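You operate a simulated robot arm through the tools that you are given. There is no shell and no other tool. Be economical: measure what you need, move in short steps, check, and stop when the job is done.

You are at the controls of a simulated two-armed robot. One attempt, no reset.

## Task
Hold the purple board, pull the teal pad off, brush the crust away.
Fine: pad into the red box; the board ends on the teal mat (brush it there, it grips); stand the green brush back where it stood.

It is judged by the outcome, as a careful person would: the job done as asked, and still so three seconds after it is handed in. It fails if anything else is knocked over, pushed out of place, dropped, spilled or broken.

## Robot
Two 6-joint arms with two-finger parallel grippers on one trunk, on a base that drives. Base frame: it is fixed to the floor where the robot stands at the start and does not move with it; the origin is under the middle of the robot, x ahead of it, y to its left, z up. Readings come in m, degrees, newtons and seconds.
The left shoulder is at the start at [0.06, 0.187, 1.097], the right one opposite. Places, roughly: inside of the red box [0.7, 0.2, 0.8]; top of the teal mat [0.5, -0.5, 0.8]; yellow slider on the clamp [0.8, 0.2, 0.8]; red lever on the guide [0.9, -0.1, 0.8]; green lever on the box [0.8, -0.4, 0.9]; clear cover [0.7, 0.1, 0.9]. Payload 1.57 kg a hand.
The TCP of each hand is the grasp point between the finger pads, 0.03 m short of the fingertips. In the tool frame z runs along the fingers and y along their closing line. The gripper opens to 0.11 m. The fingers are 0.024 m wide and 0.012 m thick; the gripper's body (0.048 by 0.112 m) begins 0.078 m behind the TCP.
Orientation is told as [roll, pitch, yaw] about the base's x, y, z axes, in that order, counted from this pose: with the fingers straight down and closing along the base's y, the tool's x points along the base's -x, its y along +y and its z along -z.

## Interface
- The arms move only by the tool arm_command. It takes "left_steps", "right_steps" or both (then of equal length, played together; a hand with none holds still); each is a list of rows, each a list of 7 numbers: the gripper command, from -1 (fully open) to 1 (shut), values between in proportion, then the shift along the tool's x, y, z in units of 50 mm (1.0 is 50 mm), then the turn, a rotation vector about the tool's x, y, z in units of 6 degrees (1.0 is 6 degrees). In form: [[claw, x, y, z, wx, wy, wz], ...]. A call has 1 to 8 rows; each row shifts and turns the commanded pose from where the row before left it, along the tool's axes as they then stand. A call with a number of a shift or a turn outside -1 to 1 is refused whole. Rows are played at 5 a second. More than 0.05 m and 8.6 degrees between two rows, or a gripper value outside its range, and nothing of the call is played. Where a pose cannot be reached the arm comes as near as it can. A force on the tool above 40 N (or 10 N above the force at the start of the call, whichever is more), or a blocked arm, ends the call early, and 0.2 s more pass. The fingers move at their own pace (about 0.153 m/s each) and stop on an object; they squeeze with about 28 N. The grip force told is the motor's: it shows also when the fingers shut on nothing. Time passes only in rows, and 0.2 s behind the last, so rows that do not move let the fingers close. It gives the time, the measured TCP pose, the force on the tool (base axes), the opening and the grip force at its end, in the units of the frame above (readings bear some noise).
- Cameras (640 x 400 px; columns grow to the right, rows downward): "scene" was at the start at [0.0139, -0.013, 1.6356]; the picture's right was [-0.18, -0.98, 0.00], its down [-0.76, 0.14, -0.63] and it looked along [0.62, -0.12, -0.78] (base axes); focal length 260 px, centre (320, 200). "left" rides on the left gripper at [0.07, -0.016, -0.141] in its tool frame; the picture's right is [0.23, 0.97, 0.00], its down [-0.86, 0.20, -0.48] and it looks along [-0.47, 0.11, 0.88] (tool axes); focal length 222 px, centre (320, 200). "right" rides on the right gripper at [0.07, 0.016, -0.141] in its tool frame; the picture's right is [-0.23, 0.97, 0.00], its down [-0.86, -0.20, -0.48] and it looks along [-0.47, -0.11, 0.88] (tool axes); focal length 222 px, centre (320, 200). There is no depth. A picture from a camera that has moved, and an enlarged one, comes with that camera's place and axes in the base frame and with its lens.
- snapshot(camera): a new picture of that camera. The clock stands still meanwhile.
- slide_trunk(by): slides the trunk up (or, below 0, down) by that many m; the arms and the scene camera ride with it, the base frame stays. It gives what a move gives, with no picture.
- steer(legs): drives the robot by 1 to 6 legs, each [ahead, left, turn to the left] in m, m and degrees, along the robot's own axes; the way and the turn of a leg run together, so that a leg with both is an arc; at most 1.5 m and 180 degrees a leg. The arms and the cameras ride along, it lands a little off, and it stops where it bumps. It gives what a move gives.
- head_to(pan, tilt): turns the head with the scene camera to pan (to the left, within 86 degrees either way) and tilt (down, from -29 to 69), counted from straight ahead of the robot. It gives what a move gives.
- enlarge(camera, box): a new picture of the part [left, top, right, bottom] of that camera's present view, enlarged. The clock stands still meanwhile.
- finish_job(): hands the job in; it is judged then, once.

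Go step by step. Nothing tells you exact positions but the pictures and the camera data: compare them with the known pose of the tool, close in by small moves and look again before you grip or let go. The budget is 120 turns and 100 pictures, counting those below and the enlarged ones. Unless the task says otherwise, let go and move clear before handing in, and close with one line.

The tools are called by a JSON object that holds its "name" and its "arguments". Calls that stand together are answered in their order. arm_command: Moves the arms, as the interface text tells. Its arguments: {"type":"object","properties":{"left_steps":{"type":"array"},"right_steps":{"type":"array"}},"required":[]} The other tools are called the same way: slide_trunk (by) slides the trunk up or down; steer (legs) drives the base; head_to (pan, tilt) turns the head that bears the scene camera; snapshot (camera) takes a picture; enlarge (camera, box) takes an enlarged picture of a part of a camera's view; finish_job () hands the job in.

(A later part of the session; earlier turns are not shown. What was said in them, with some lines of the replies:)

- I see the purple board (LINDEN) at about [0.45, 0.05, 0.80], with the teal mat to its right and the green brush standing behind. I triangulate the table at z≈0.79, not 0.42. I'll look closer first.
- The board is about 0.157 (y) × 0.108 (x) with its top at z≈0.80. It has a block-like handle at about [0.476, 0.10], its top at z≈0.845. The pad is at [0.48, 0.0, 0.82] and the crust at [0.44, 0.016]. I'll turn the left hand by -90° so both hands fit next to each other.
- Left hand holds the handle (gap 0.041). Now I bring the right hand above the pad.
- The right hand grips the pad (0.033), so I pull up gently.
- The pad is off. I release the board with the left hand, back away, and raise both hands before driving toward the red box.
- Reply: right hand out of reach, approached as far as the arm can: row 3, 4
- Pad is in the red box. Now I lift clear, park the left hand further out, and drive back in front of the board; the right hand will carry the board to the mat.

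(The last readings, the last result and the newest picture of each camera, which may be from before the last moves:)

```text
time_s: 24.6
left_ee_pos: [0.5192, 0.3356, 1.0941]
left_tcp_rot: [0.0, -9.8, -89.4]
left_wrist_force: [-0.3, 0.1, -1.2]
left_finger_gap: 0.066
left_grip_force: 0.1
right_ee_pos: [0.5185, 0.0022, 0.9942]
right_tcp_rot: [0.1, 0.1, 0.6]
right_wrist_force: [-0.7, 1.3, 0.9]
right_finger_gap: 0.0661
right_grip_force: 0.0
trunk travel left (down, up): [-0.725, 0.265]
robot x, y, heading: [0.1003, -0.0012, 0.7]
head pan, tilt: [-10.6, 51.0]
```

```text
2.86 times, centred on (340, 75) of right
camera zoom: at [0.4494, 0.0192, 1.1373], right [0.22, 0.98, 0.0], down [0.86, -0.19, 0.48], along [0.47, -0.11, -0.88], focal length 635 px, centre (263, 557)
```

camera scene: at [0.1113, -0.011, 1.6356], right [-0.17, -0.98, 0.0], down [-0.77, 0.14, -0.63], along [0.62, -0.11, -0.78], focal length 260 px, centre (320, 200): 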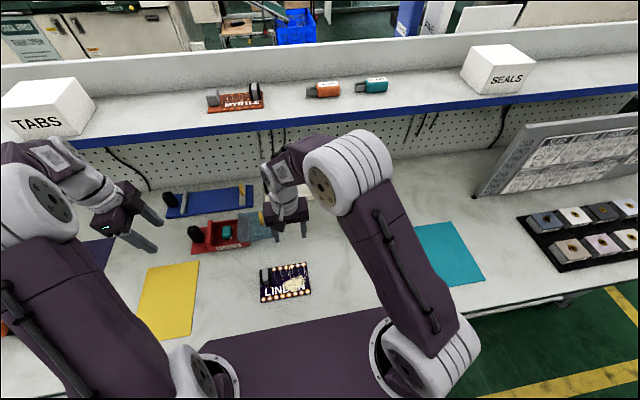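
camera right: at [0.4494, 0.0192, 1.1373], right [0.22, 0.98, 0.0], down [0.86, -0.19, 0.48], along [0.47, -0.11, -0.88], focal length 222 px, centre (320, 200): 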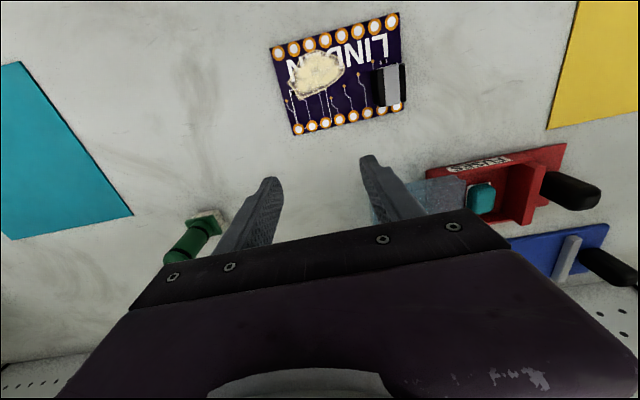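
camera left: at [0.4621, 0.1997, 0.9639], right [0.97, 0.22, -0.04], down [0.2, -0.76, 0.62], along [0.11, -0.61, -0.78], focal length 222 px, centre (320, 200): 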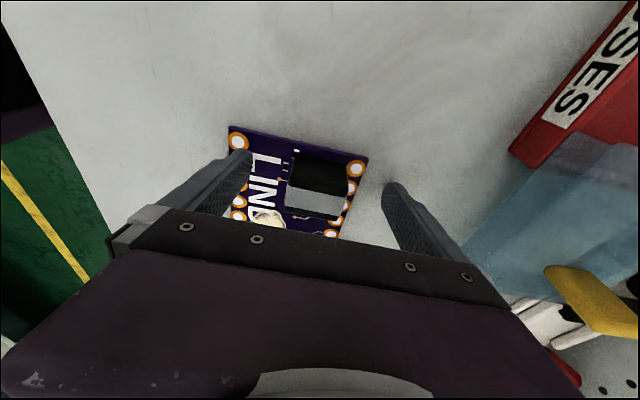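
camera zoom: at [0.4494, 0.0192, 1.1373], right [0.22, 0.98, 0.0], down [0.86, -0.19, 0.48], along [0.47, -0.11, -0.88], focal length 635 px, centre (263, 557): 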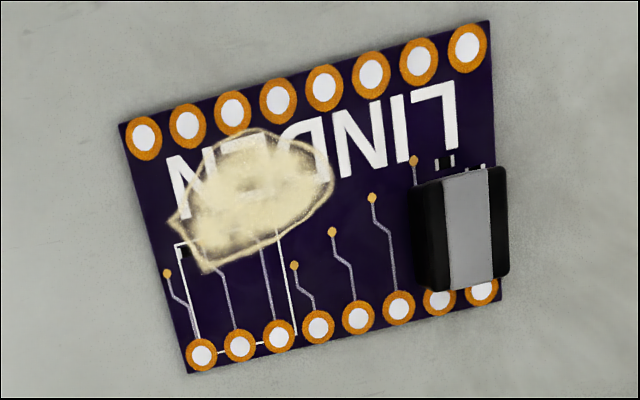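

{"name": "arm_command", "arguments": {"right_steps": [[-0.2, 0.287, 0.66, 0.627, 0, 0, -0.03], [-0.2, 0.287, 0.66, 0.627, 0, 0, -0.03], [-0.2, 0.287, 0.66, 0.627, 0, 0, -0.04]]}}

{"name": "snapshot", "arguments": {"camera": "right"}}

```text
time_s: 25.4
left_ee_pos: [0.519, 0.3359, 1.0938]
left_tcp_rot: [0.0, -9.9, -89.6]
left_wrist_force: [-0.5, -0.3, -0.1]
left_finger_gap: 0.0661
left_grip_force: 0.1
right_ee_pos: [0.4705, 0.1036, 0.9019]
right_tcp_rot: [-0.1, 0.0, 1.2]
right_wrist_force: [-0.1, 0.7, 0.1]
right_finger_gap: 0.0661
right_grip_force: 0.1
trunk travel left (down, up): [-0.725, 0.265]
robot x, y, heading: [0.0961, 0.0024, 0.5]
head pan, tilt: [-10.6, 51.0]
```

```text
59 pictures are left
camera right: at [0.4011, 0.1184, 1.0438], right [0.21, 0.98, 0.0], down [0.86, -0.18, 0.48], along [0.47, -0.1, -0.88], focal length 222 px, centre (320, 200)
```

right: 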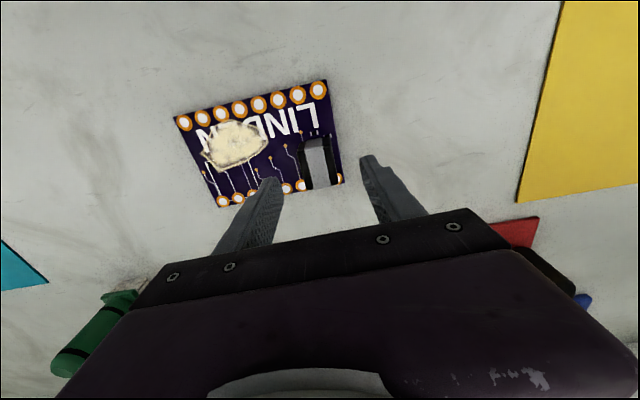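

{"name": "arm_command", "arguments": {"right_steps": [[-0.2, -0.05, 0, 0.64, 0, 0, 0.2], [-0.2, -0.04, 0, 0.64, 0, 0, 0], [0.3, 0, 0, 0, 0, 0, 0], [1, 0, 0, 0, 0, 0, 0], [1, 0, 0, 0, 0, 0, 0], [1, 0, 0, 0, 0, 0, 0]]}}

{"name": "snapshot", "arguments": {"camera": "right"}}

```text
time_s: 26.8
left_ee_pos: [0.5188, 0.335, 1.0936]
left_tcp_rot: [0.0, -9.8, -89.5]
left_wrist_force: [-0.9, 0.5, 0.2]
left_finger_gap: 0.0663
left_grip_force: 0.0
right_ee_pos: [0.4767, 0.103, 0.8369]
right_tcp_rot: [0.1, 0.0, -0.2]
right_wrist_force: [-0.1, 0.5, 0.2]
right_finger_gap: 0.0335
right_grip_force: 28.5
trunk travel left (down, up): [-0.725, 0.265]
robot x, y, heading: [0.0931, 0.0013, 0.3]
head pan, tilt: [-10.6, 51.0]
```

```text
58 pictures are left
camera right: at [0.4072, 0.1191, 0.9791], right [0.23, 0.97, 0.0], down [0.85, -0.2, 0.48], along [0.47, -0.11, -0.88], focal length 222 px, centre (320, 200)
```

right: 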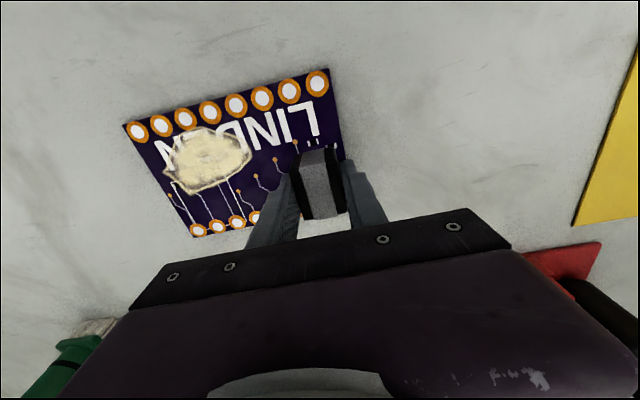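

Gripped (0.0335). I lift slowly and check that the board hangs level.

{"name": "arm_command", "arguments": {"right_steps": [[1, 0, 0, -0.2, 0, 0, 0], [1, 0, 0, -0.4, 0, 0, 0], [1, 0, 0, -0.8, 0, 0, 0], [1, 0, 0, -0.8, 0, 0, 0]]}}

{"name": "snapshot", "arguments": {"camera": "right"}}

{"name": "snapshot", "arguments": {"camera": "scene"}}

```text
time_s: 27.8
left_ee_pos: [0.5178, 0.3341, 1.0944]
left_tcp_rot: [0.0, -9.9, -89.4]
left_wrist_force: [-0.3, -1.1, -0.3]
left_finger_gap: 0.0661
left_grip_force: 0.0
right_ee_pos: [0.4781, 0.1037, 0.9467]
right_tcp_rot: [0.1, 0.0, 0.0]
right_wrist_force: [-0.5, -0.1, -0.9]
right_finger_gap: 0.0333
right_grip_force: 27.7
trunk travel left (down, up): [-0.725, 0.265]
robot x, y, heading: [0.0963, 0.0003, 0.4]
head pan, tilt: [-10.6, 51.0]
```

```text
57 pictures are left
camera right: at [0.409, 0.1196, 1.089], right [0.23, 0.97, 0.0], down [0.85, -0.2, 0.48], along [0.47, -0.11, -0.88], focal length 222 px, centre (320, 200)
```

right: 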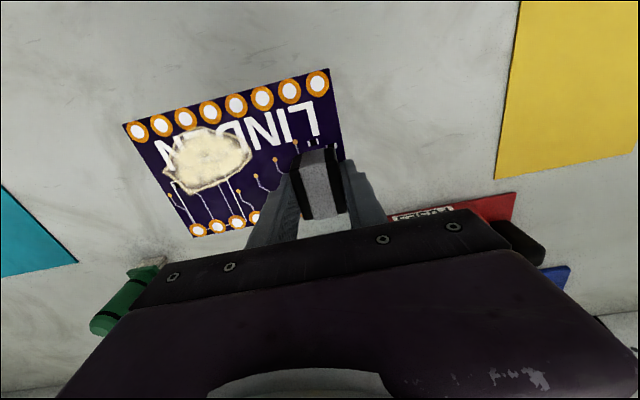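

```text
56 pictures are left
camera scene: at [0.1103, -0.0126, 1.6355], right [-0.18, -0.98, 0.0], down [-0.77, 0.14, -0.63], along [0.62, -0.11, -0.78], focal length 260 px, centre (320, 200)
```

scene: 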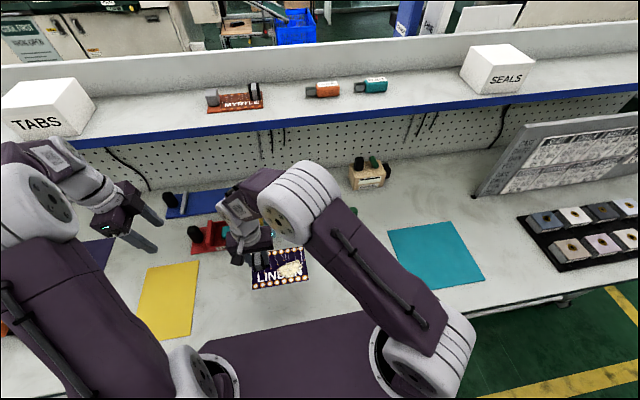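

{"name": "arm_command", "arguments": {"right_steps": [[1, 0, -0.96, 0, 0, 0, 0], [1, 0, -0.96, 0, 0, 0, 0], [1, 0, -0.96, 0, 0, 0, 0], [1, 0, -0.96, 0, 0, 0, 0], [1, 0, -0.96, 0, 0, 0, 0], [1, 0, -0.96, 0, 0, 0, 0], [1, 0, -0.96, 0, 0, 0, 0], [1, 0, -0.96, 0, 0, 0, 0]]}}

{"name": "arm_command", "arguments": {"right_steps": [[1, -0.03, -0.96, 0, 0, 0, 0], [1, -0.03, -0.96, 0, 0, 0, 0], [1, -0.03, -0.96, 0, 0, 0, 0]]}}

{"name": "snapshot", "arguments": {"camera": "right"}}

{"name": "snapshot", "arguments": {"camera": "scene"}}

```text
time_s: 29.6
left_ee_pos: [0.5186, 0.3327, 1.0933]
left_tcp_rot: [0.0, -9.8, -89.5]
left_wrist_force: [0.0, -0.9, 0.3]
left_finger_gap: 0.0661
left_grip_force: 0.0
right_ee_pos: [0.4817, -0.2857, 0.9481]
right_tcp_rot: [0.1, 0.0, 0.0]
right_wrist_force: [-0.3, -0.3, -1.2]
right_finger_gap: 0.0334
right_grip_force: 28.2
trunk travel left (down, up): [-0.725, 0.265]
robot x, y, heading: [0.097, -0.0009, 0.5]
head pan, tilt: [-10.6, 51.0]
```

```text
time_s: 30.4
left_ee_pos: [0.52, 0.3345, 1.0934]
left_tcp_rot: [0.1, -9.9, -89.5]
left_wrist_force: [-0.9, -0.1, -0.3]
left_finger_gap: 0.066
left_grip_force: 0.1
right_ee_pos: [0.4864, -0.4312, 0.9444]
right_tcp_rot: [0.1, 0.0, 0.0]
right_wrist_force: [0.6, -0.2, -1.4]
right_finger_gap: 0.0336
right_grip_force: 28.4
trunk travel left (down, up): [-0.725, 0.265]
robot x, y, heading: [0.0979, 0.0007, 0.5]
head pan, tilt: [-10.6, 51.0]
```

```text
55 pictures are left
camera right: at [0.417, -0.4154, 1.0869], right [0.23, 0.97, 0.0], down [0.86, -0.2, 0.48], along [0.47, -0.11, -0.88], focal length 222 px, centre (320, 200)
```

right: 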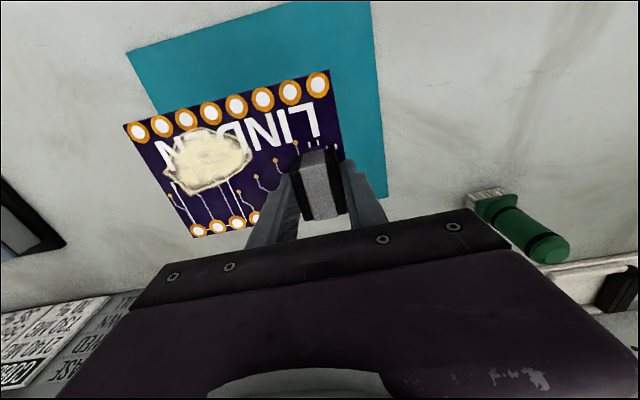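

```text
54 pictures are left
camera scene: at [0.1114, -0.0134, 1.6356], right [-0.17, -0.98, 0.0], down [-0.77, 0.14, -0.63], along [0.62, -0.11, -0.78], focal length 260 px, centre (320, 200)
```

scene: 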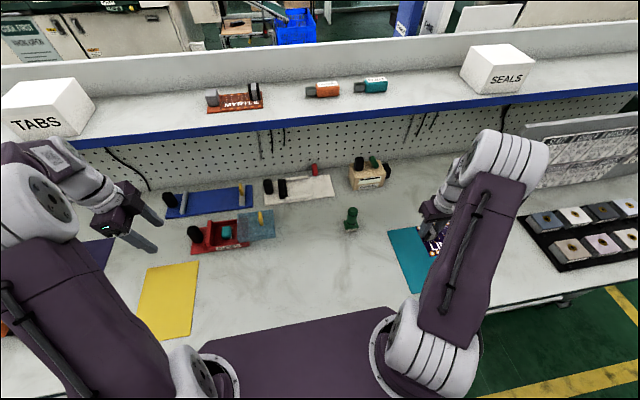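

{"name": "arm_command", "arguments": {"right_steps": [[1, 0.1, 0, 0.9, 0, 0, 0], [1, 0, 0, 0.9, 0, 0, 0], [1, 0, 0, 0.1, 0, 0, 0], [1, 0, 0, 0.1, 0, 0, 0]]}}

```text
time_s: 31.4
left_ee_pos: [0.5196, 0.3352, 1.0932]
left_tcp_rot: [0.1, -9.8, -89.5]
left_wrist_force: [1.1, 0.0, 0.4]
left_finger_gap: 0.0661
left_grip_force: 0.1
right_ee_pos: [0.4784, -0.4284, 0.845]
right_tcp_rot: [0.0, 0.0, -0.1]
right_wrist_force: [0.3, 0.8, -0.9]
right_finger_gap: 0.0337
right_grip_force: 28.5
trunk travel left (down, up): [-0.725, 0.265]
robot x, y, heading: [0.0935, 0.0024, 0.4]
head pan, tilt: [-10.6, 51.0]
```

{"name": "arm_command", "arguments": {"right_steps": [[1, 0, 0, 0.05, 0, 0, 0], [1, 0, 0, 0.05, 0, 0, 0], [1, 0, 0, 0, 0, 0, 0]]}}

{"name": "snapshot", "arguments": {"camera": "right"}}

```text
time_s: 32.2
left_ee_pos: [0.5185, 0.3357, 1.0929]
left_tcp_rot: [0.0, -9.9, -89.5]
left_wrist_force: [0.7, -0.8, 0.9]
left_finger_gap: 0.0657
left_grip_force: 0.0
right_ee_pos: [0.4801, -0.4266, 0.8412]
right_tcp_rot: [-0.1, 0.0, -0.1]
right_wrist_force: [0.1, -0.9, -1.5]
right_finger_gap: 0.0335
right_grip_force: 27.8
trunk travel left (down, up): [-0.725, 0.265]
robot x, y, heading: [0.1013, -0.0009, 0.7]
head pan, tilt: [-10.6, 51.0]
```

```text
53 pictures are left
camera right: at [0.4099, -0.4104, 0.9832], right [0.23, 0.97, 0.0], down [0.85, -0.2, 0.48], along [0.47, -0.11, -0.88], focal length 222 px, centre (320, 200)
```

right: 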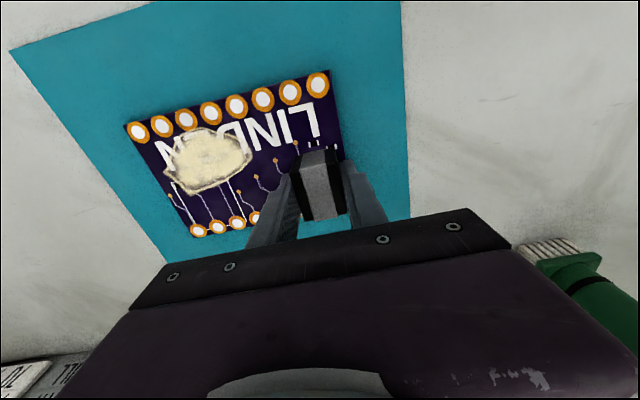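

{"name": "arm_command", "arguments": {"right_steps": [[1, 0, 0, 0.04, 0, 0, 0], [1, 0, 0, 0.03, 0, 0, 0], [1, 0, 0, 0, 0, 0, 0]]}}

```text
time_s: 33.0
left_ee_pos: [0.5174, 0.3371, 1.094]
left_tcp_rot: [0.1, -10.0, -89.5]
left_wrist_force: [0.4, 0.2, -0.2]
left_finger_gap: 0.066
left_grip_force: 0.0
right_ee_pos: [0.4794, -0.4264, 0.8394]
right_tcp_rot: [-0.2, -0.2, -0.1]
right_wrist_force: [3.4, -3.2, 19.5]
right_finger_gap: 0.0336
right_grip_force: 28.5
trunk travel left (down, up): [-0.725, 0.265]
robot x, y, heading: [0.0958, -0.0007, 0.6]
head pan, tilt: [-10.6, 51.0]
```

{"name": "arm_command", "arguments": {"right_steps": [[1, 0, 0, -0.02, 0, 0, 0], [0.1, 0, 0, 0, 0, 0, 0], [-0.1, 0, 0, 0, 0, 0, 0], [-0.1, 0, 0, -0.4, 0, 0, 0], [-0.1, 0, 0, -0.9, 0, 0, 0], [-0.1, 0, 0, -0.9, 0, 0, 0]]}}

{"name": "snapshot", "arguments": {"camera": "right"}}

```text
time_s: 34.4
left_ee_pos: [0.5172, 0.3362, 1.0944]
left_tcp_rot: [-0.1, -9.9, -89.5]
left_wrist_force: [0.9, 0.0, 0.6]
left_finger_gap: 0.0661
left_grip_force: 0.0
right_ee_pos: [0.4804, -0.4272, 0.951]
right_tcp_rot: [0.1, 0.0, -0.1]
right_wrist_force: [0.1, -0.2, 0.6]
right_finger_gap: 0.0606
right_grip_force: 0.1
trunk travel left (down, up): [-0.725, 0.265]
robot x, y, heading: [0.0973, -0.0024, 0.3]
head pan, tilt: [-10.6, 51.0]
```

```text
52 pictures are left
camera right: at [0.4109, -0.4113, 1.0933], right [0.23, 0.97, 0.0], down [0.86, -0.2, 0.48], along [0.47, -0.11, -0.88], focal length 222 px, centre (320, 200)
```

right: 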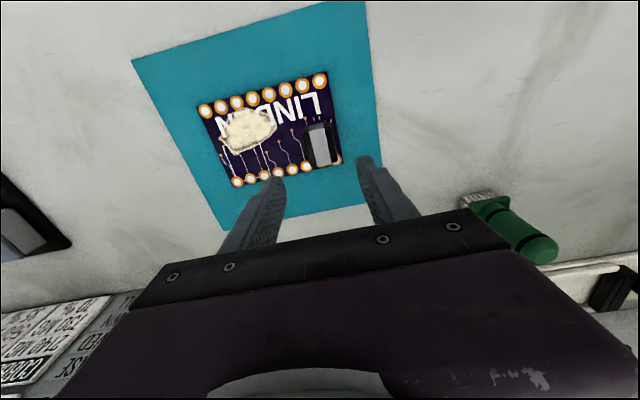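

{"name": "arm_command", "arguments": {"right_steps": [[-0.1, 0, 0, -0.8, 0, 0, 0], [-0.1, -0.25, 0.79, -0.4, 0, 0, 0], [-0.1, -0.25, 0.79, -0.4, 0, 0, 0], [-0.1, -0.25, 0.79, 0, 0, 0, 0], [-0.1, -0.25, 0.79, 0, 0, 0, 0], [-0.1, -0.25, 0.79, 0, 0, 0, 0]]}}

{"name": "snapshot", "arguments": {"camera": "right"}}

{"name": "enlarge", "arguments": {"camera": "scene", "box": [310, 180, 430, 260]}}

```text
time_s: 35.8
left_ee_pos: [0.518, 0.3353, 1.0926]
left_tcp_rot: [0.0, -10.0, -89.5]
left_wrist_force: [0.0, -0.4, -0.4]
left_finger_gap: 0.0661
left_grip_force: 0.0
right_ee_pos: [0.5399, -0.2286, 1.0284]
right_tcp_rot: [0.0, 0.0, -0.1]
right_wrist_force: [0.1, 0.9, 0.3]
right_finger_gap: 0.0603
right_grip_force: 0.1
trunk travel left (down, up): [-0.725, 0.265]
robot x, y, heading: [0.0987, 0.0023, 0.6]
head pan, tilt: [-10.6, 51.0]
```

```text
51 pictures are left
camera right: at [0.4704, -0.2122, 1.1721], right [0.23, 0.97, 0.0], down [0.85, -0.2, 0.48], along [0.47, -0.11, -0.88], focal length 222 px, centre (320, 200)
```

right: 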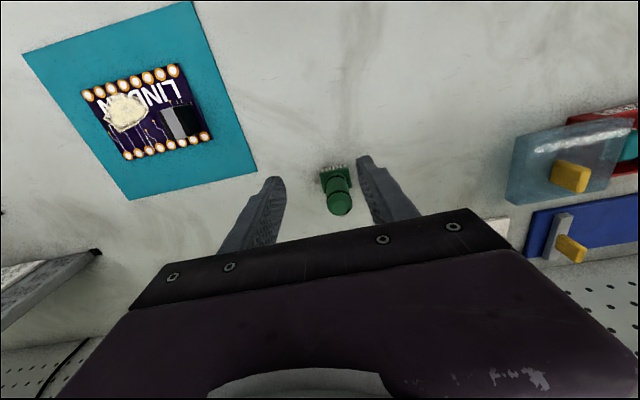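

```text
5.00 times, centred on (370, 220) of scene
camera zoom: at [0.1115, -0.0108, 1.6356], right [-0.18, -0.98, 0.0], down [-0.77, 0.14, -0.63], along [0.62, -0.11, -0.78], focal length 1302 px, centre (70, 100)
```

zoom: 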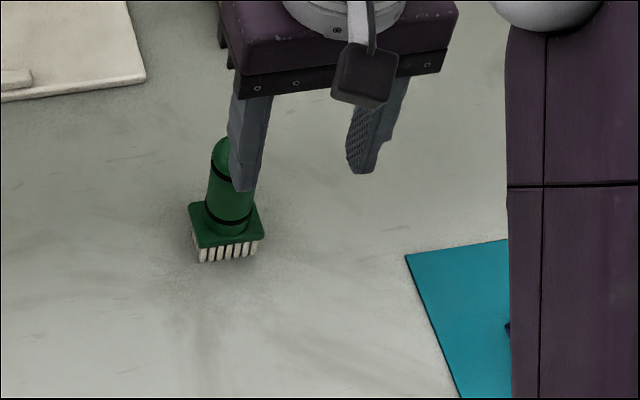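

{"name": "arm_command", "arguments": {"right_steps": [[-0.5, -0.9, 0.1, 0.2, 0, 0, 0], [-0.5, -0.9, 0.1, 0.3, 0, 0, 0], [-0.5, 0, 0, 0.7, 0, 0, 0]]}}

{"name": "snapshot", "arguments": {"camera": "right"}}

{"name": "enlarge", "arguments": {"camera": "scene", "box": [310, 180, 430, 260]}}

```text
time_s: 36.6
left_ee_pos: [0.5189, 0.334, 1.0946]
left_tcp_rot: [0.0, -10.0, -89.5]
left_wrist_force: [-0.6, 0.1, -0.2]
left_finger_gap: 0.0656
left_grip_force: 0.0
right_ee_pos: [0.6301, -0.2201, 0.9689]
right_tcp_rot: [-0.1, 0.0, -0.1]
right_wrist_force: [0.1, -0.3, -0.6]
right_finger_gap: 0.0825
right_grip_force: 0.0
trunk travel left (down, up): [-0.725, 0.265]
robot x, y, heading: [0.0994, 0.0002, 0.3]
head pan, tilt: [-10.6, 51.0]
```

```text
49 pictures are left
camera right: at [0.5605, -0.2045, 1.1114], right [0.23, 0.97, 0.0], down [0.85, -0.2, 0.48], along [0.47, -0.11, -0.88], focal length 222 px, centre (320, 200)
```

right: 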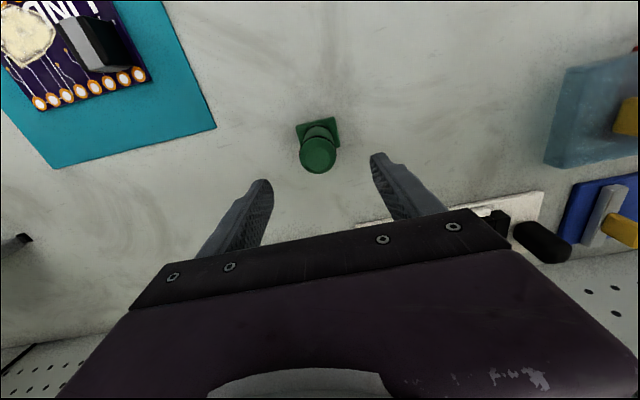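

```text
5.00 times, centred on (370, 220) of scene
camera zoom: at [0.1105, -0.013, 1.6356], right [-0.18, -0.98, 0.0], down [-0.77, 0.14, -0.63], along [0.62, -0.11, -0.78], focal length 1302 px, centre (70, 100)
```

zoom: 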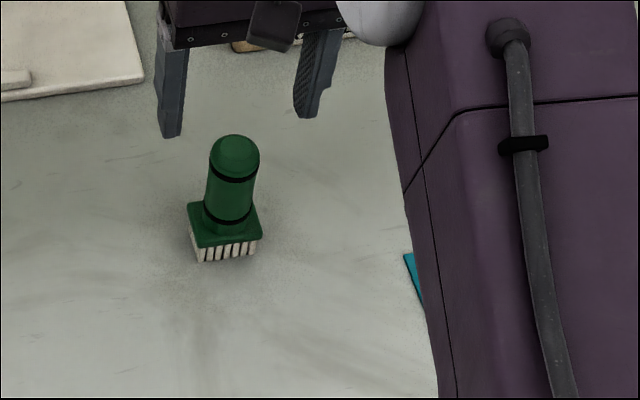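

{"name": "arm_command", "arguments": {"right_steps": [[-0.5, 0.08, -0.02, 0.7, 0, 0, 0], [-0.5, 0.08, -0.02, 0.7, 0, 0, 0], [-0.5, 0, 0, 0.6, 0, 0, 0]]}}

{"name": "snapshot", "arguments": {"camera": "right"}}

{"name": "enlarge", "arguments": {"camera": "scene", "box": [310, 180, 430, 260]}}

```text
time_s: 37.4
left_ee_pos: [0.5197, 0.3364, 1.0927]
left_tcp_rot: [0.0, -9.9, -89.5]
left_wrist_force: [0.5, 0.2, -0.6]
left_finger_gap: 0.066
left_grip_force: 0.1
right_ee_pos: [0.6236, -0.2208, 0.8686]
right_tcp_rot: [-0.1, 0.1, 0.0]
right_wrist_force: [1.0, -0.2, 0.9]
right_finger_gap: 0.0824
right_grip_force: 0.1
trunk travel left (down, up): [-0.725, 0.265]
robot x, y, heading: [0.0954, 0.0027, 0.5]
head pan, tilt: [-10.6, 51.0]
```

```text
47 pictures are left
camera right: at [0.5539, -0.2046, 1.0106], right [0.23, 0.97, 0.0], down [0.85, -0.2, 0.48], along [0.47, -0.11, -0.88], focal length 222 px, centre (320, 200)
```

right: 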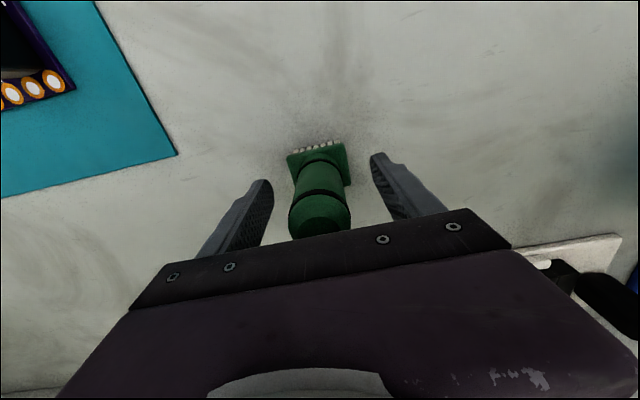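

```text
5.00 times, centred on (370, 220) of scene
camera zoom: at [0.1119, -0.0123, 1.6356], right [-0.18, -0.98, 0.0], down [-0.77, 0.14, -0.63], along [0.62, -0.11, -0.78], focal length 1302 px, centre (70, 100)
```

zoom: 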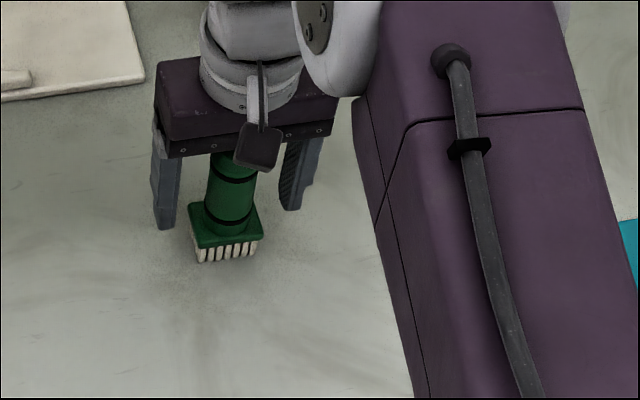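

{"name": "arm_command", "arguments": {"right_steps": [[0.1, 0, 0, 0, 0, 0, 0], [0.3, 0, 0, 0, 0, 0, 0], [1, 0, 0, 0, 0, 0, 0], [1, 0, 0, 0, 0, 0, 0], [1, 0, 0, 0, 0, 0, 0]]}}

{"name": "arm_command", "arguments": {"right_steps": [[1, 0, 0, 0, 0, 0, 0]]}}

{"name": "snapshot", "arguments": {"camera": "right"}}

{"name": "enlarge", "arguments": {"camera": "scene", "box": [310, 180, 430, 260]}}

```text
time_s: 38.6
left_ee_pos: [0.5189, 0.3353, 1.0934]
left_tcp_rot: [0.0, -9.9, -89.6]
left_wrist_force: [-0.1, 0.5, 0.5]
left_finger_gap: 0.0659
left_grip_force: 0.1
right_ee_pos: [0.6237, -0.2218, 0.8688]
right_tcp_rot: [0.0, 0.0, -0.1]
right_wrist_force: [0.9, 1.0, -0.4]
right_finger_gap: 0.0331
right_grip_force: 27.9
trunk travel left (down, up): [-0.725, 0.265]
robot x, y, heading: [0.0944, -0.001, 0.6]
head pan, tilt: [-10.6, 51.0]
```

```text
time_s: 39.0
left_ee_pos: [0.5195, 0.3353, 1.0924]
left_tcp_rot: [0.0, -10.0, -89.5]
left_wrist_force: [-0.5, -0.1, 0.4]
left_finger_gap: 0.0657
left_grip_force: 0.1
right_ee_pos: [0.623, -0.2215, 0.868]
right_tcp_rot: [0.1, 0.0, -0.2]
right_wrist_force: [-0.2, -0.7, -0.7]
right_finger_gap: 0.0332
right_grip_force: 28.1
trunk travel left (down, up): [-0.725, 0.265]
robot x, y, heading: [0.0981, 0.0005, 0.5]
head pan, tilt: [-10.6, 51.0]
```

```text
45 pictures are left
camera right: at [0.5535, -0.2045, 1.0112], right [0.23, 0.97, 0.0], down [0.85, -0.2, 0.48], along [0.47, -0.11, -0.88], focal length 222 px, centre (320, 200)
```

right: 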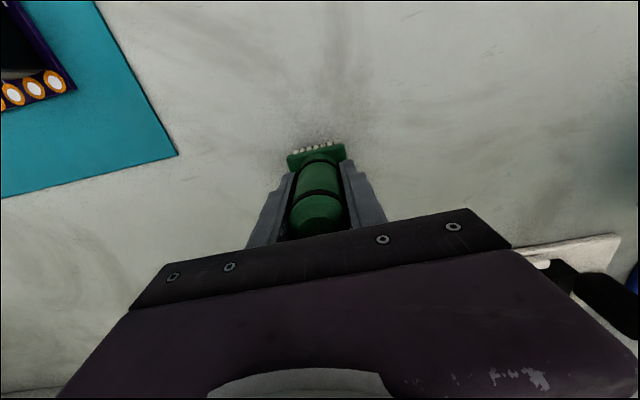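

```text
5.00 times, centred on (370, 220) of scene
camera zoom: at [0.1113, -0.0121, 1.6356], right [-0.18, -0.98, 0.0], down [-0.77, 0.14, -0.63], along [0.62, -0.11, -0.78], focal length 1302 px, centre (70, 100)
```

zoom: 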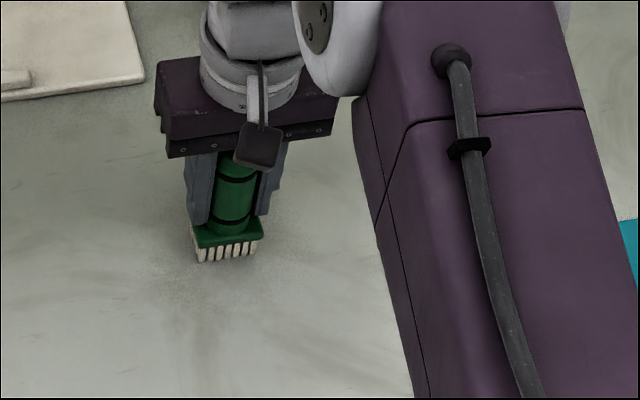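

{"name": "arm_command", "arguments": {"right_steps": [[1, 0, 0, -0.4, 0, 0, 0], [1, 0, 0, -0.8, 0, 0, 0], [1, 0, 0, -0.8, 0, 0, 0]]}}

{"name": "arm_command", "arguments": {"right_steps": [[1, 0.39, -0.88, 0, 0, 0, 0], [1, 0.39, -0.88, 0, 0, 0, 0], [1, 0.39, -0.88, 0, 0, 0, 0], [1, 0.39, -0.88, 0, 0, 0, 0], [1, 0.39, -0.88, 0, 0, 0, 0], [1, 0.39, -0.88, 0, 0, 0, 0], [1, 0.39, -0.88, 0, 0, 0, 0]]}}

{"name": "snapshot", "arguments": {"camera": "right"}}

```text
time_s: 39.8
left_ee_pos: [0.5185, 0.3346, 1.0953]
left_tcp_rot: [0.0, -9.9, -89.6]
left_wrist_force: [0.0, -0.1, -0.4]
left_finger_gap: 0.0659
left_grip_force: 0.2
right_ee_pos: [0.623, -0.2217, 0.9702]
right_tcp_rot: [0.0, 0.0, -0.1]
right_wrist_force: [-0.2, 1.1, -0.6]
right_finger_gap: 0.0333
right_grip_force: 28.3
trunk travel left (down, up): [-0.725, 0.265]
robot x, y, heading: [0.0963, -0.0002, 0.6]
head pan, tilt: [-10.6, 51.0]
```

```text
time_s: 41.4
left_ee_pos: [0.5179, 0.3336, 1.0933]
left_tcp_rot: [-0.1, -9.9, -89.4]
left_wrist_force: [-1.1, 0.0, 0.2]
left_finger_gap: 0.0659
left_grip_force: 0.2
right_ee_pos: [0.4848, -0.5285, 0.9719]
right_tcp_rot: [0.1, 0.0, -0.1]
right_wrist_force: [-0.1, -0.1, -0.5]
right_finger_gap: 0.0333
right_grip_force: 27.7
trunk travel left (down, up): [-0.725, 0.265]
robot x, y, heading: [0.0978, -0.0035, 0.3]
head pan, tilt: [-10.6, 51.0]
```

```text
43 pictures are left
camera right: at [0.4148, -0.5124, 1.1138], right [0.23, 0.97, 0.0], down [0.85, -0.2, 0.48], along [0.47, -0.11, -0.88], focal length 222 px, centre (320, 200)
```

right: 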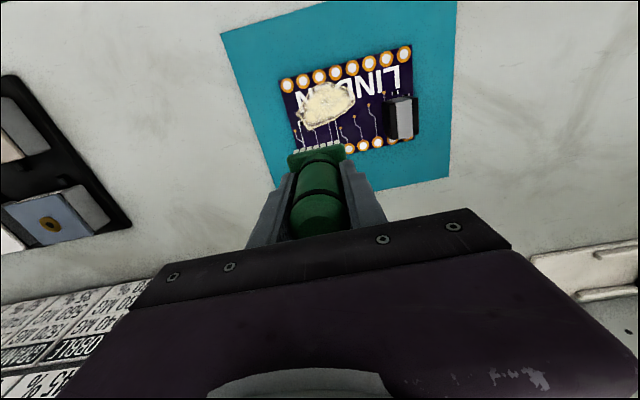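

{"name": "arm_command", "arguments": {"right_steps": [[1, 0, -0.05, 0.9, 0, 0, 0], [1, 0, 0, 0.85, 0, 0, 0], [1, 0, 0, 0.06, 0, 0, 0], [1, 0, 0, 0.06, 0, 0, 0]]}}

```text
time_s: 42.4
left_ee_pos: [0.5173, 0.337, 1.0942]
left_tcp_rot: [0.1, -10.0, -89.5]
left_wrist_force: [0.3, -0.8, -0.3]
left_finger_gap: 0.0657
left_grip_force: 0.0
right_ee_pos: [0.4854, -0.5308, 0.8782]
right_tcp_rot: [-0.1, -0.1, -0.1]
right_wrist_force: [1.0, 2.4, 7.1]
right_finger_gap: 0.033
right_grip_force: 27.8
trunk travel left (down, up): [-0.725, 0.265]
robot x, y, heading: [0.092, -0.0026, 0.2]
head pan, tilt: [-10.6, 51.0]
```

Bristles touch at TCP z≈0.878 (7 N). First stroke, toward the robot.

{"name": "arm_command", "arguments": {"right_steps": [[1, 0.23, 0, 0, 0, 0, 0], [1, 0.23, 0, 0, 0, 0, 0], [1, 0.23, 0, 0, 0, 0, 0], [1, 0.23, 0, 0, 0, 0, 0], [1, 0.23, 0, 0, 0, 0, 0], [1, 0.23, 0, 0, 0, 0, 0], [1, 0.23, 0, 0, 0, 0, 0]]}}

{"name": "snapshot", "arguments": {"camera": "right"}}

```text
time_s: 44.0
left_ee_pos: [0.5173, 0.3365, 1.0928]
left_tcp_rot: [-0.1, -10.0, -89.5]
left_wrist_force: [-0.1, 0.5, -0.4]
left_finger_gap: 0.0659
left_grip_force: 0.1
right_ee_pos: [0.4035, -0.5316, 0.8768]
right_tcp_rot: [-0.2, 0.0, 0.0]
right_wrist_force: [5.3, 0.5, 16.1]
right_finger_gap: 0.0331
right_grip_force: 27.9
trunk travel left (down, up): [-0.725, 0.265]
robot x, y, heading: [0.0979, 0.0017, 0.6]
head pan, tilt: [-10.6, 51.0]
```

```text
42 pictures are left
camera right: at [0.3336, -0.5142, 1.0185], right [0.23, 0.97, 0.0], down [0.85, -0.2, 0.48], along [0.47, -0.11, -0.88], focal length 222 px, centre (320, 200)
```

right: 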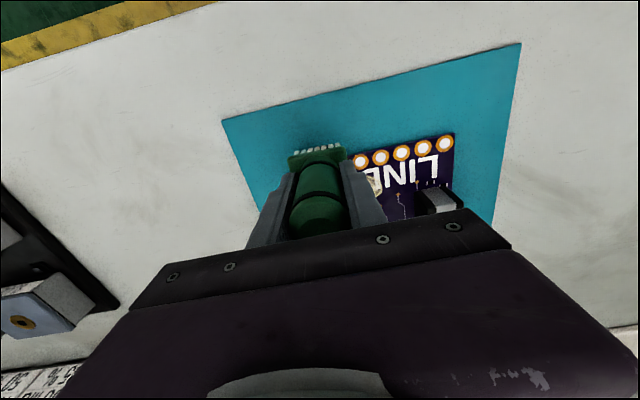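

Force stays mild and the board has not slipped. I stroke back, then look.

{"name": "arm_command", "arguments": {"right_steps": [[1, -0.23, 0, 0, 0, 0, 0], [1, -0.23, 0, 0, 0, 0, 0], [1, -0.23, 0, 0, 0, 0, 0], [1, -0.23, 0, 0, 0, 0, 0], [1, -0.23, 0, 0, 0, 0, 0], [1, -0.23, 0, 0, 0, 0, 0], [1, -0.23, 0, 0, 0, 0, 0]]}}

{"name": "enlarge", "arguments": {"camera": "right", "box": [240, 20, 480, 170]}}

```text
time_s: 45.6
left_ee_pos: [0.5183, 0.3353, 1.0932]
left_tcp_rot: [0.0, -10.0, -89.5]
left_wrist_force: [-0.8, -1.0, -0.1]
left_finger_gap: 0.066
left_grip_force: 0.1
right_ee_pos: [0.4865, -0.5324, 0.8766]
right_tcp_rot: [0.0, 0.0, -0.1]
right_wrist_force: [0.5, -0.3, -0.5]
right_finger_gap: 0.0331
right_grip_force: 28.0
trunk travel left (down, up): [-0.725, 0.265]
robot x, y, heading: [0.097, 0.0025, 0.6]
head pan, tilt: [-10.6, 51.0]
```

```text
2.67 times, centred on (360, 95) of right
camera zoom: at [0.4173, -0.5162, 1.0184], right [0.23, 0.97, 0.0], down [0.85, -0.2, 0.48], along [0.47, -0.11, -0.88], focal length 592 px, centre (213, 480)
```

zoom: 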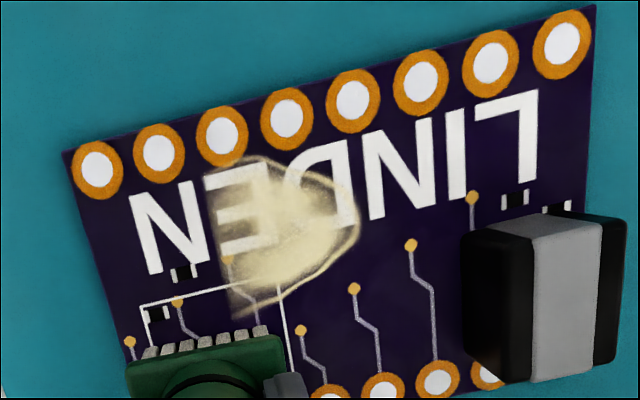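

{"name": "arm_command", "arguments": {"right_steps": [[1, 0, 0.5, 0.02, 0, 0, 0], [1, 0.23, 0, 0, 0, 0, 0], [1, 0.23, 0, 0, 0, 0, 0], [1, 0.23, 0, 0, 0, 0, 0], [1, 0.23, 0, 0, 0, 0, 0], [1, 0.23, 0, 0, 0, 0, 0], [1, 0.23, 0, 0, 0, 0, 0], [1, 0.23, 0, 0, 0, 0, 0]]}}

{"name": "arm_command", "arguments": {"right_steps": [[1, -0.23, 0.35, 0, 0, 0, 0], [1, -0.23, 0, 0, 0, 0, 0], [1, -0.23, 0, 0, 0, 0, 0], [1, -0.23, 0, 0, 0, 0, 0], [1, -0.23, 0, 0, 0, 0, 0], [1, -0.23, 0, 0, 0, 0, 0], [1, -0.23, 0, 0, 0, 0, 0]]}}

{"name": "snapshot", "arguments": {"camera": "right"}}

```text
time_s: 47.4
left_ee_pos: [0.5175, 0.3365, 1.0935]
left_tcp_rot: [0.1, -10.0, -89.5]
left_wrist_force: [-0.4, -0.5, -0.5]
left_finger_gap: 0.0659
left_grip_force: 0.0
right_ee_pos: [0.4048, -0.5065, 0.8754]
right_tcp_rot: [-0.1, 0.0, 0.0]
right_wrist_force: [3.9, 1.6, 13.1]
right_finger_gap: 0.0331
right_grip_force: 28.1
trunk travel left (down, up): [-0.725, 0.265]
robot x, y, heading: [0.0982, 0.0016, 0.8]
head pan, tilt: [-10.6, 51.0]
```

```text
time_s: 49.0
left_ee_pos: [0.5182, 0.3349, 1.0935]
left_tcp_rot: [0.0, -9.9, -89.5]
left_wrist_force: [-0.7, -0.6, -0.5]
left_finger_gap: 0.0658
left_grip_force: 0.0
right_ee_pos: [0.486, -0.4875, 0.8753]
right_tcp_rot: [-0.1, -0.1, -0.1]
right_wrist_force: [1.0, -0.5, -0.1]
right_finger_gap: 0.0327
right_grip_force: 28.9
trunk travel left (down, up): [-0.725, 0.265]
robot x, y, heading: [0.0966, -0.0014, 0.6]
head pan, tilt: [-10.6, 51.0]
```

```text
40 pictures are left
camera right: at [0.4165, -0.472, 1.0172], right [0.23, 0.97, 0.0], down [0.86, -0.2, 0.48], along [0.47, -0.11, -0.88], focal length 222 px, centre (320, 200)
```

right: 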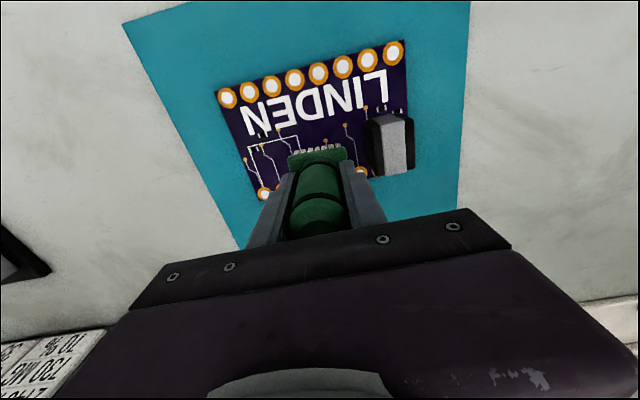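

{"name": "arm_command", "arguments": {"right_steps": [[1, 0, 0, -0.5, 0, 0, 0], [1, 0, 0, -0.9, 0, 0, 0], [1, -0.3, 0, -0.6, 0, 0, 0]]}}

{"name": "enlarge", "arguments": {"camera": "right", "box": [190, 10, 430, 160]}}

```text
time_s: 49.8
left_ee_pos: [0.5192, 0.3359, 1.0925]
left_tcp_rot: [-0.1, -10.0, -89.5]
left_wrist_force: [0.6, -0.2, 0.1]
left_finger_gap: 0.0659
left_grip_force: 0.0
right_ee_pos: [0.4994, -0.4879, 0.9753]
right_tcp_rot: [0.0, 0.1, -0.1]
right_wrist_force: [-1.0, -0.5, -0.9]
right_finger_gap: 0.0327
right_grip_force: 28.4
trunk travel left (down, up): [-0.725, 0.265]
robot x, y, heading: [0.0987, -0.0007, 0.6]
head pan, tilt: [-10.6, 51.0]
```

```text
2.67 times, centred on (310, 85) of right
camera zoom: at [0.4307, -0.4723, 1.1174], right [0.23, 0.97, 0.0], down [0.86, -0.2, 0.48], along [0.47, -0.11, -0.88], focal length 592 px, centre (347, 507)
```

zoom: 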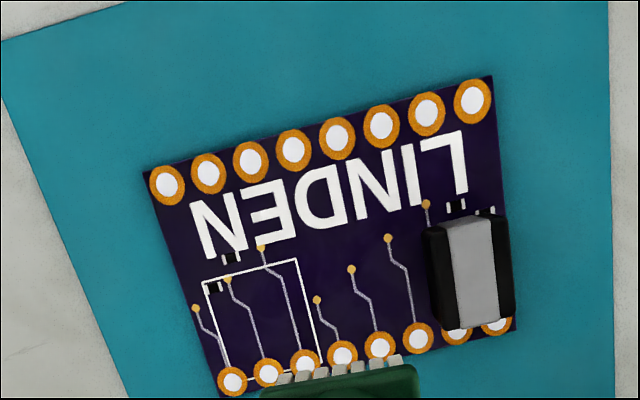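

Crust is gone. Now I return the brush to its spot at [0.623, -0.222].

{"name": "arm_command", "arguments": {"right_steps": [[1, -0.412, 0.888, 0, 0, 0, 0], [1, -0.412, 0.888, 0, 0, 0, 0], [1, -0.412, 0.888, 0, 0, 0, 0], [1, -0.412, 0.888, 0, 0, 0, 0], [1, -0.412, 0.888, 0, 0, 0, 0], [1, -0.412, 0.888, 0, 0, 0, 0], [1, 0, 0, 0, 0, 0, 0]]}}

{"name": "snapshot", "arguments": {"camera": "right"}}

```text
time_s: 51.4
left_ee_pos: [0.5185, 0.334, 1.0944]
left_tcp_rot: [0.0, -9.8, -89.5]
left_wrist_force: [0.8, 0.0, -1.0]
left_finger_gap: 0.066
left_grip_force: 0.0
right_ee_pos: [0.6268, -0.2254, 0.9771]
right_tcp_rot: [0.0, -0.1, -0.1]
right_wrist_force: [-0.1, -0.3, -0.9]
right_finger_gap: 0.0334
right_grip_force: 28.7
trunk travel left (down, up): [-0.725, 0.265]
robot x, y, heading: [0.0972, 0.0025, 0.5]
head pan, tilt: [-10.6, 51.0]
```

```text
38 pictures are left
camera right: at [0.5565, -0.2092, 1.1187], right [0.23, 0.97, 0.0], down [0.85, -0.2, 0.48], along [0.47, -0.11, -0.88], focal length 222 px, centre (320, 200)
```

right: 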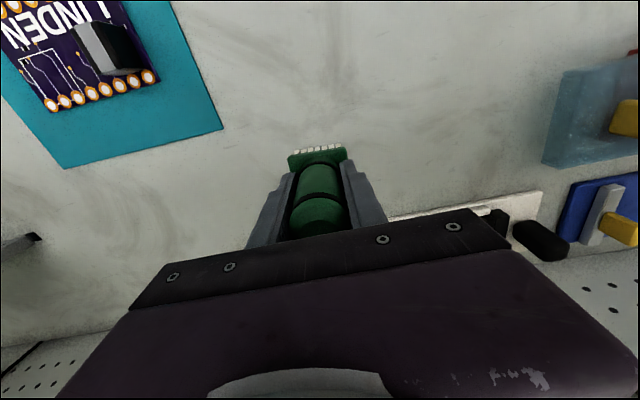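

{"name": "arm_command", "arguments": {"right_steps": [[1, 0.06, 0.08, 0.7, 0, 0, 0], [1, 0, 0, 0.7, 0, 0, 0], [1, 0, 0, 0.6, 0, 0, 0], [1, 0, 0, 0, 0, 0, 0]]}}

{"name": "enlarge", "arguments": {"camera": "scene", "box": [310, 180, 430, 260]}}

```text
time_s: 52.4
left_ee_pos: [0.5175, 0.3346, 1.0932]
left_tcp_rot: [0.0, -9.9, -89.5]
left_wrist_force: [0.1, 0.8, -0.2]
left_finger_gap: 0.0659
left_grip_force: 0.1
right_ee_pos: [0.6221, -0.2194, 0.8754]
right_tcp_rot: [0.2, 0.1, -0.1]
right_wrist_force: [0.6, 0.1, -0.8]
right_finger_gap: 0.0338
right_grip_force: 28.0
trunk travel left (down, up): [-0.725, 0.265]
robot x, y, heading: [0.0987, 0.0034, 0.4]
head pan, tilt: [-10.6, 51.0]
```

```text
5.00 times, centred on (370, 220) of scene
camera zoom: at [0.1111, -0.0119, 1.6356], right [-0.18, -0.98, 0.0], down [-0.77, 0.14, -0.63], along [0.62, -0.11, -0.78], focal length 1302 px, centre (70, 100)
```

zoom: 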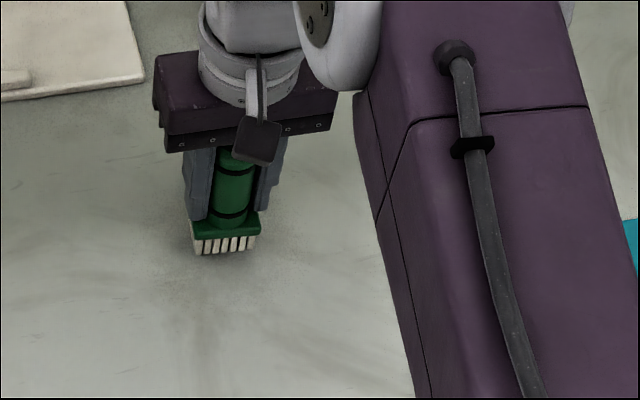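

{"name": "arm_command", "arguments": {"right_steps": [[1, 0, -0.02, 0.05, 0, 0, 0], [1, 0, 0, 0.05, 0, 0, 0], [1, 0, 0, 0, 0, 0, 0]]}}

```text
time_s: 53.2
left_ee_pos: [0.5186, 0.335, 1.0928]
left_tcp_rot: [0.0, -9.9, -89.5]
left_wrist_force: [-1.3, 0.3, -0.1]
left_finger_gap: 0.0659
left_grip_force: 0.1
right_ee_pos: [0.6225, -0.2208, 0.871]
right_tcp_rot: [0.1, 0.1, -0.2]
right_wrist_force: [-0.3, -0.6, -1.4]
right_finger_gap: 0.0333
right_grip_force: 28.1
trunk travel left (down, up): [-0.725, 0.265]
robot x, y, heading: [0.0956, -0.0006, 0.8]
head pan, tilt: [-10.6, 51.0]
```

{"name": "arm_command", "arguments": {"right_steps": [[1, 0, 0, 0.03, 0, 0, 0], [1, 0, 0, 0.03, 0, 0, 0], [1, 0, 0, 0, 0, 0, 0]]}}

```text
time_s: 54.0
left_ee_pos: [0.5185, 0.3359, 1.0947]
left_tcp_rot: [0.0, -9.8, -89.4]
left_wrist_force: [-0.2, -0.9, -0.7]
left_finger_gap: 0.0661
left_grip_force: 0.1
right_ee_pos: [0.6212, -0.2202, 0.8677]
right_tcp_rot: [-0.1, 0.0, -0.1]
right_wrist_force: [-0.3, 1.3, 6.2]
right_finger_gap: 0.0335
right_grip_force: 28.0
trunk travel left (down, up): [-0.725, 0.265]
robot x, y, heading: [0.095, 0.0025, 0.7]
head pan, tilt: [-10.6, 51.0]
```

Contact at z≈0.868, the same height as before. I release gradually and rise straight up.

{"name": "arm_command", "arguments": {"right_steps": [[0.3, 0, 0, 0, 0, 0, 0], [0, 0, 0, 0, 0, 0, 0], [-0.5, 0, 0, 0, 0, 0, 0], [-0.5, 0, 0, 0, 0, 0, 0], [-0.5, 0, 0, -0.5, 0, 0, 0], [-0.5, 0, 0, -0.9, 0, 0, 0], [-0.5, 0, 0, -0.9, 0, 0, 0], [-0.5, 0.5, 0, -0.8, 0, 0, 0]]}}

{"name": "arm_command", "arguments": {"right_steps": [[-0.5, 0.9, 0, 0, 0, 0, 0], [-0.5, 0.9, 0, 0, 0, 0, 0]]}}

{"name": "snapshot", "arguments": {"camera": "scene"}}

{"name": "snapshot", "arguments": {"camera": "right"}}

{"name": "enlarge", "arguments": {"camera": "scene", "box": [180, 170, 420, 320]}}

```text
time_s: 55.8
left_ee_pos: [0.517, 0.3354, 1.094]
left_tcp_rot: [0.0, -9.9, -89.5]
left_wrist_force: [-0.2, -0.8, 1.5]
left_finger_gap: 0.0659
left_grip_force: 0.0
right_ee_pos: [0.5953, -0.2189, 1.0234]
right_tcp_rot: [0.0, -0.2, -0.2]
right_wrist_force: [-0.8, 0.1, 0.4]
right_finger_gap: 0.0825
right_grip_force: 0.0
trunk travel left (down, up): [-0.725, 0.265]
robot x, y, heading: [0.0967, 0.0041, 0.4]
head pan, tilt: [-10.6, 51.0]
```

```text
time_s: 56.4
left_ee_pos: [0.5172, 0.336, 1.0943]
left_tcp_rot: [0.2, -9.8, -89.4]
left_wrist_force: [-0.4, -0.8, 0.4]
left_finger_gap: 0.0661
left_grip_force: 0.0
right_ee_pos: [0.5043, -0.2173, 1.0196]
right_tcp_rot: [0.0, -0.2, -0.1]
right_wrist_force: [-0.4, 0.6, 0.2]
right_finger_gap: 0.0823
right_grip_force: 0.0
trunk travel left (down, up): [-0.725, 0.265]
robot x, y, heading: [0.0946, 0.0029, 0.4]
head pan, tilt: [-10.6, 51.0]
```

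```text
36 pictures are left
camera scene: at [0.1079, -0.0119, 1.6356], right [-0.17, -0.98, 0.0], down [-0.76, 0.14, -0.63], along [0.62, -0.11, -0.78], focal length 260 px, centre (320, 200)
```

scene: 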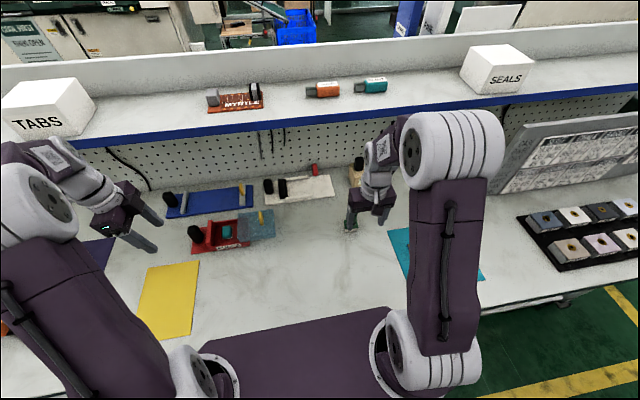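

```text
35 pictures are left
camera right: at [0.4344, -0.201, 1.1617], right [0.23, 0.97, 0.0], down [0.85, -0.2, 0.48], along [0.47, -0.11, -0.88], focal length 222 px, centre (320, 200)
```

right: 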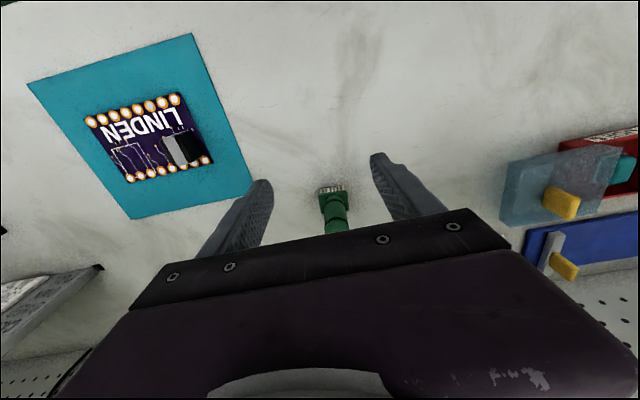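

```text
2.67 times, centred on (300, 245) of scene
camera zoom: at [0.1079, -0.0119, 1.6356], right [-0.17, -0.98, 0.0], down [-0.76, 0.14, -0.63], along [0.62, -0.11, -0.78], focal length 694 px, centre (373, 80)
```

zoom: 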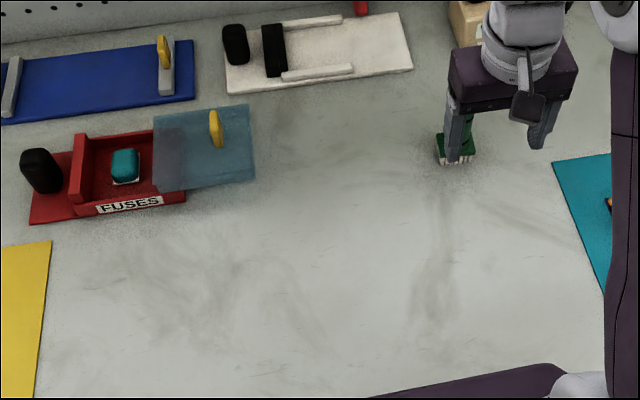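

The pad sits in the red box, the clean board is on the teal mat, the brush stands in its old spot, and both hands are clear. I'm handing in now.

{"name": "finish_job", "arguments": {}}

```text
The job is handed in.
```

The job is done and handed in: the teal pad is in the red box, the purple board is brushed clean on the teal mat, and the green brush is standing back where it stood.
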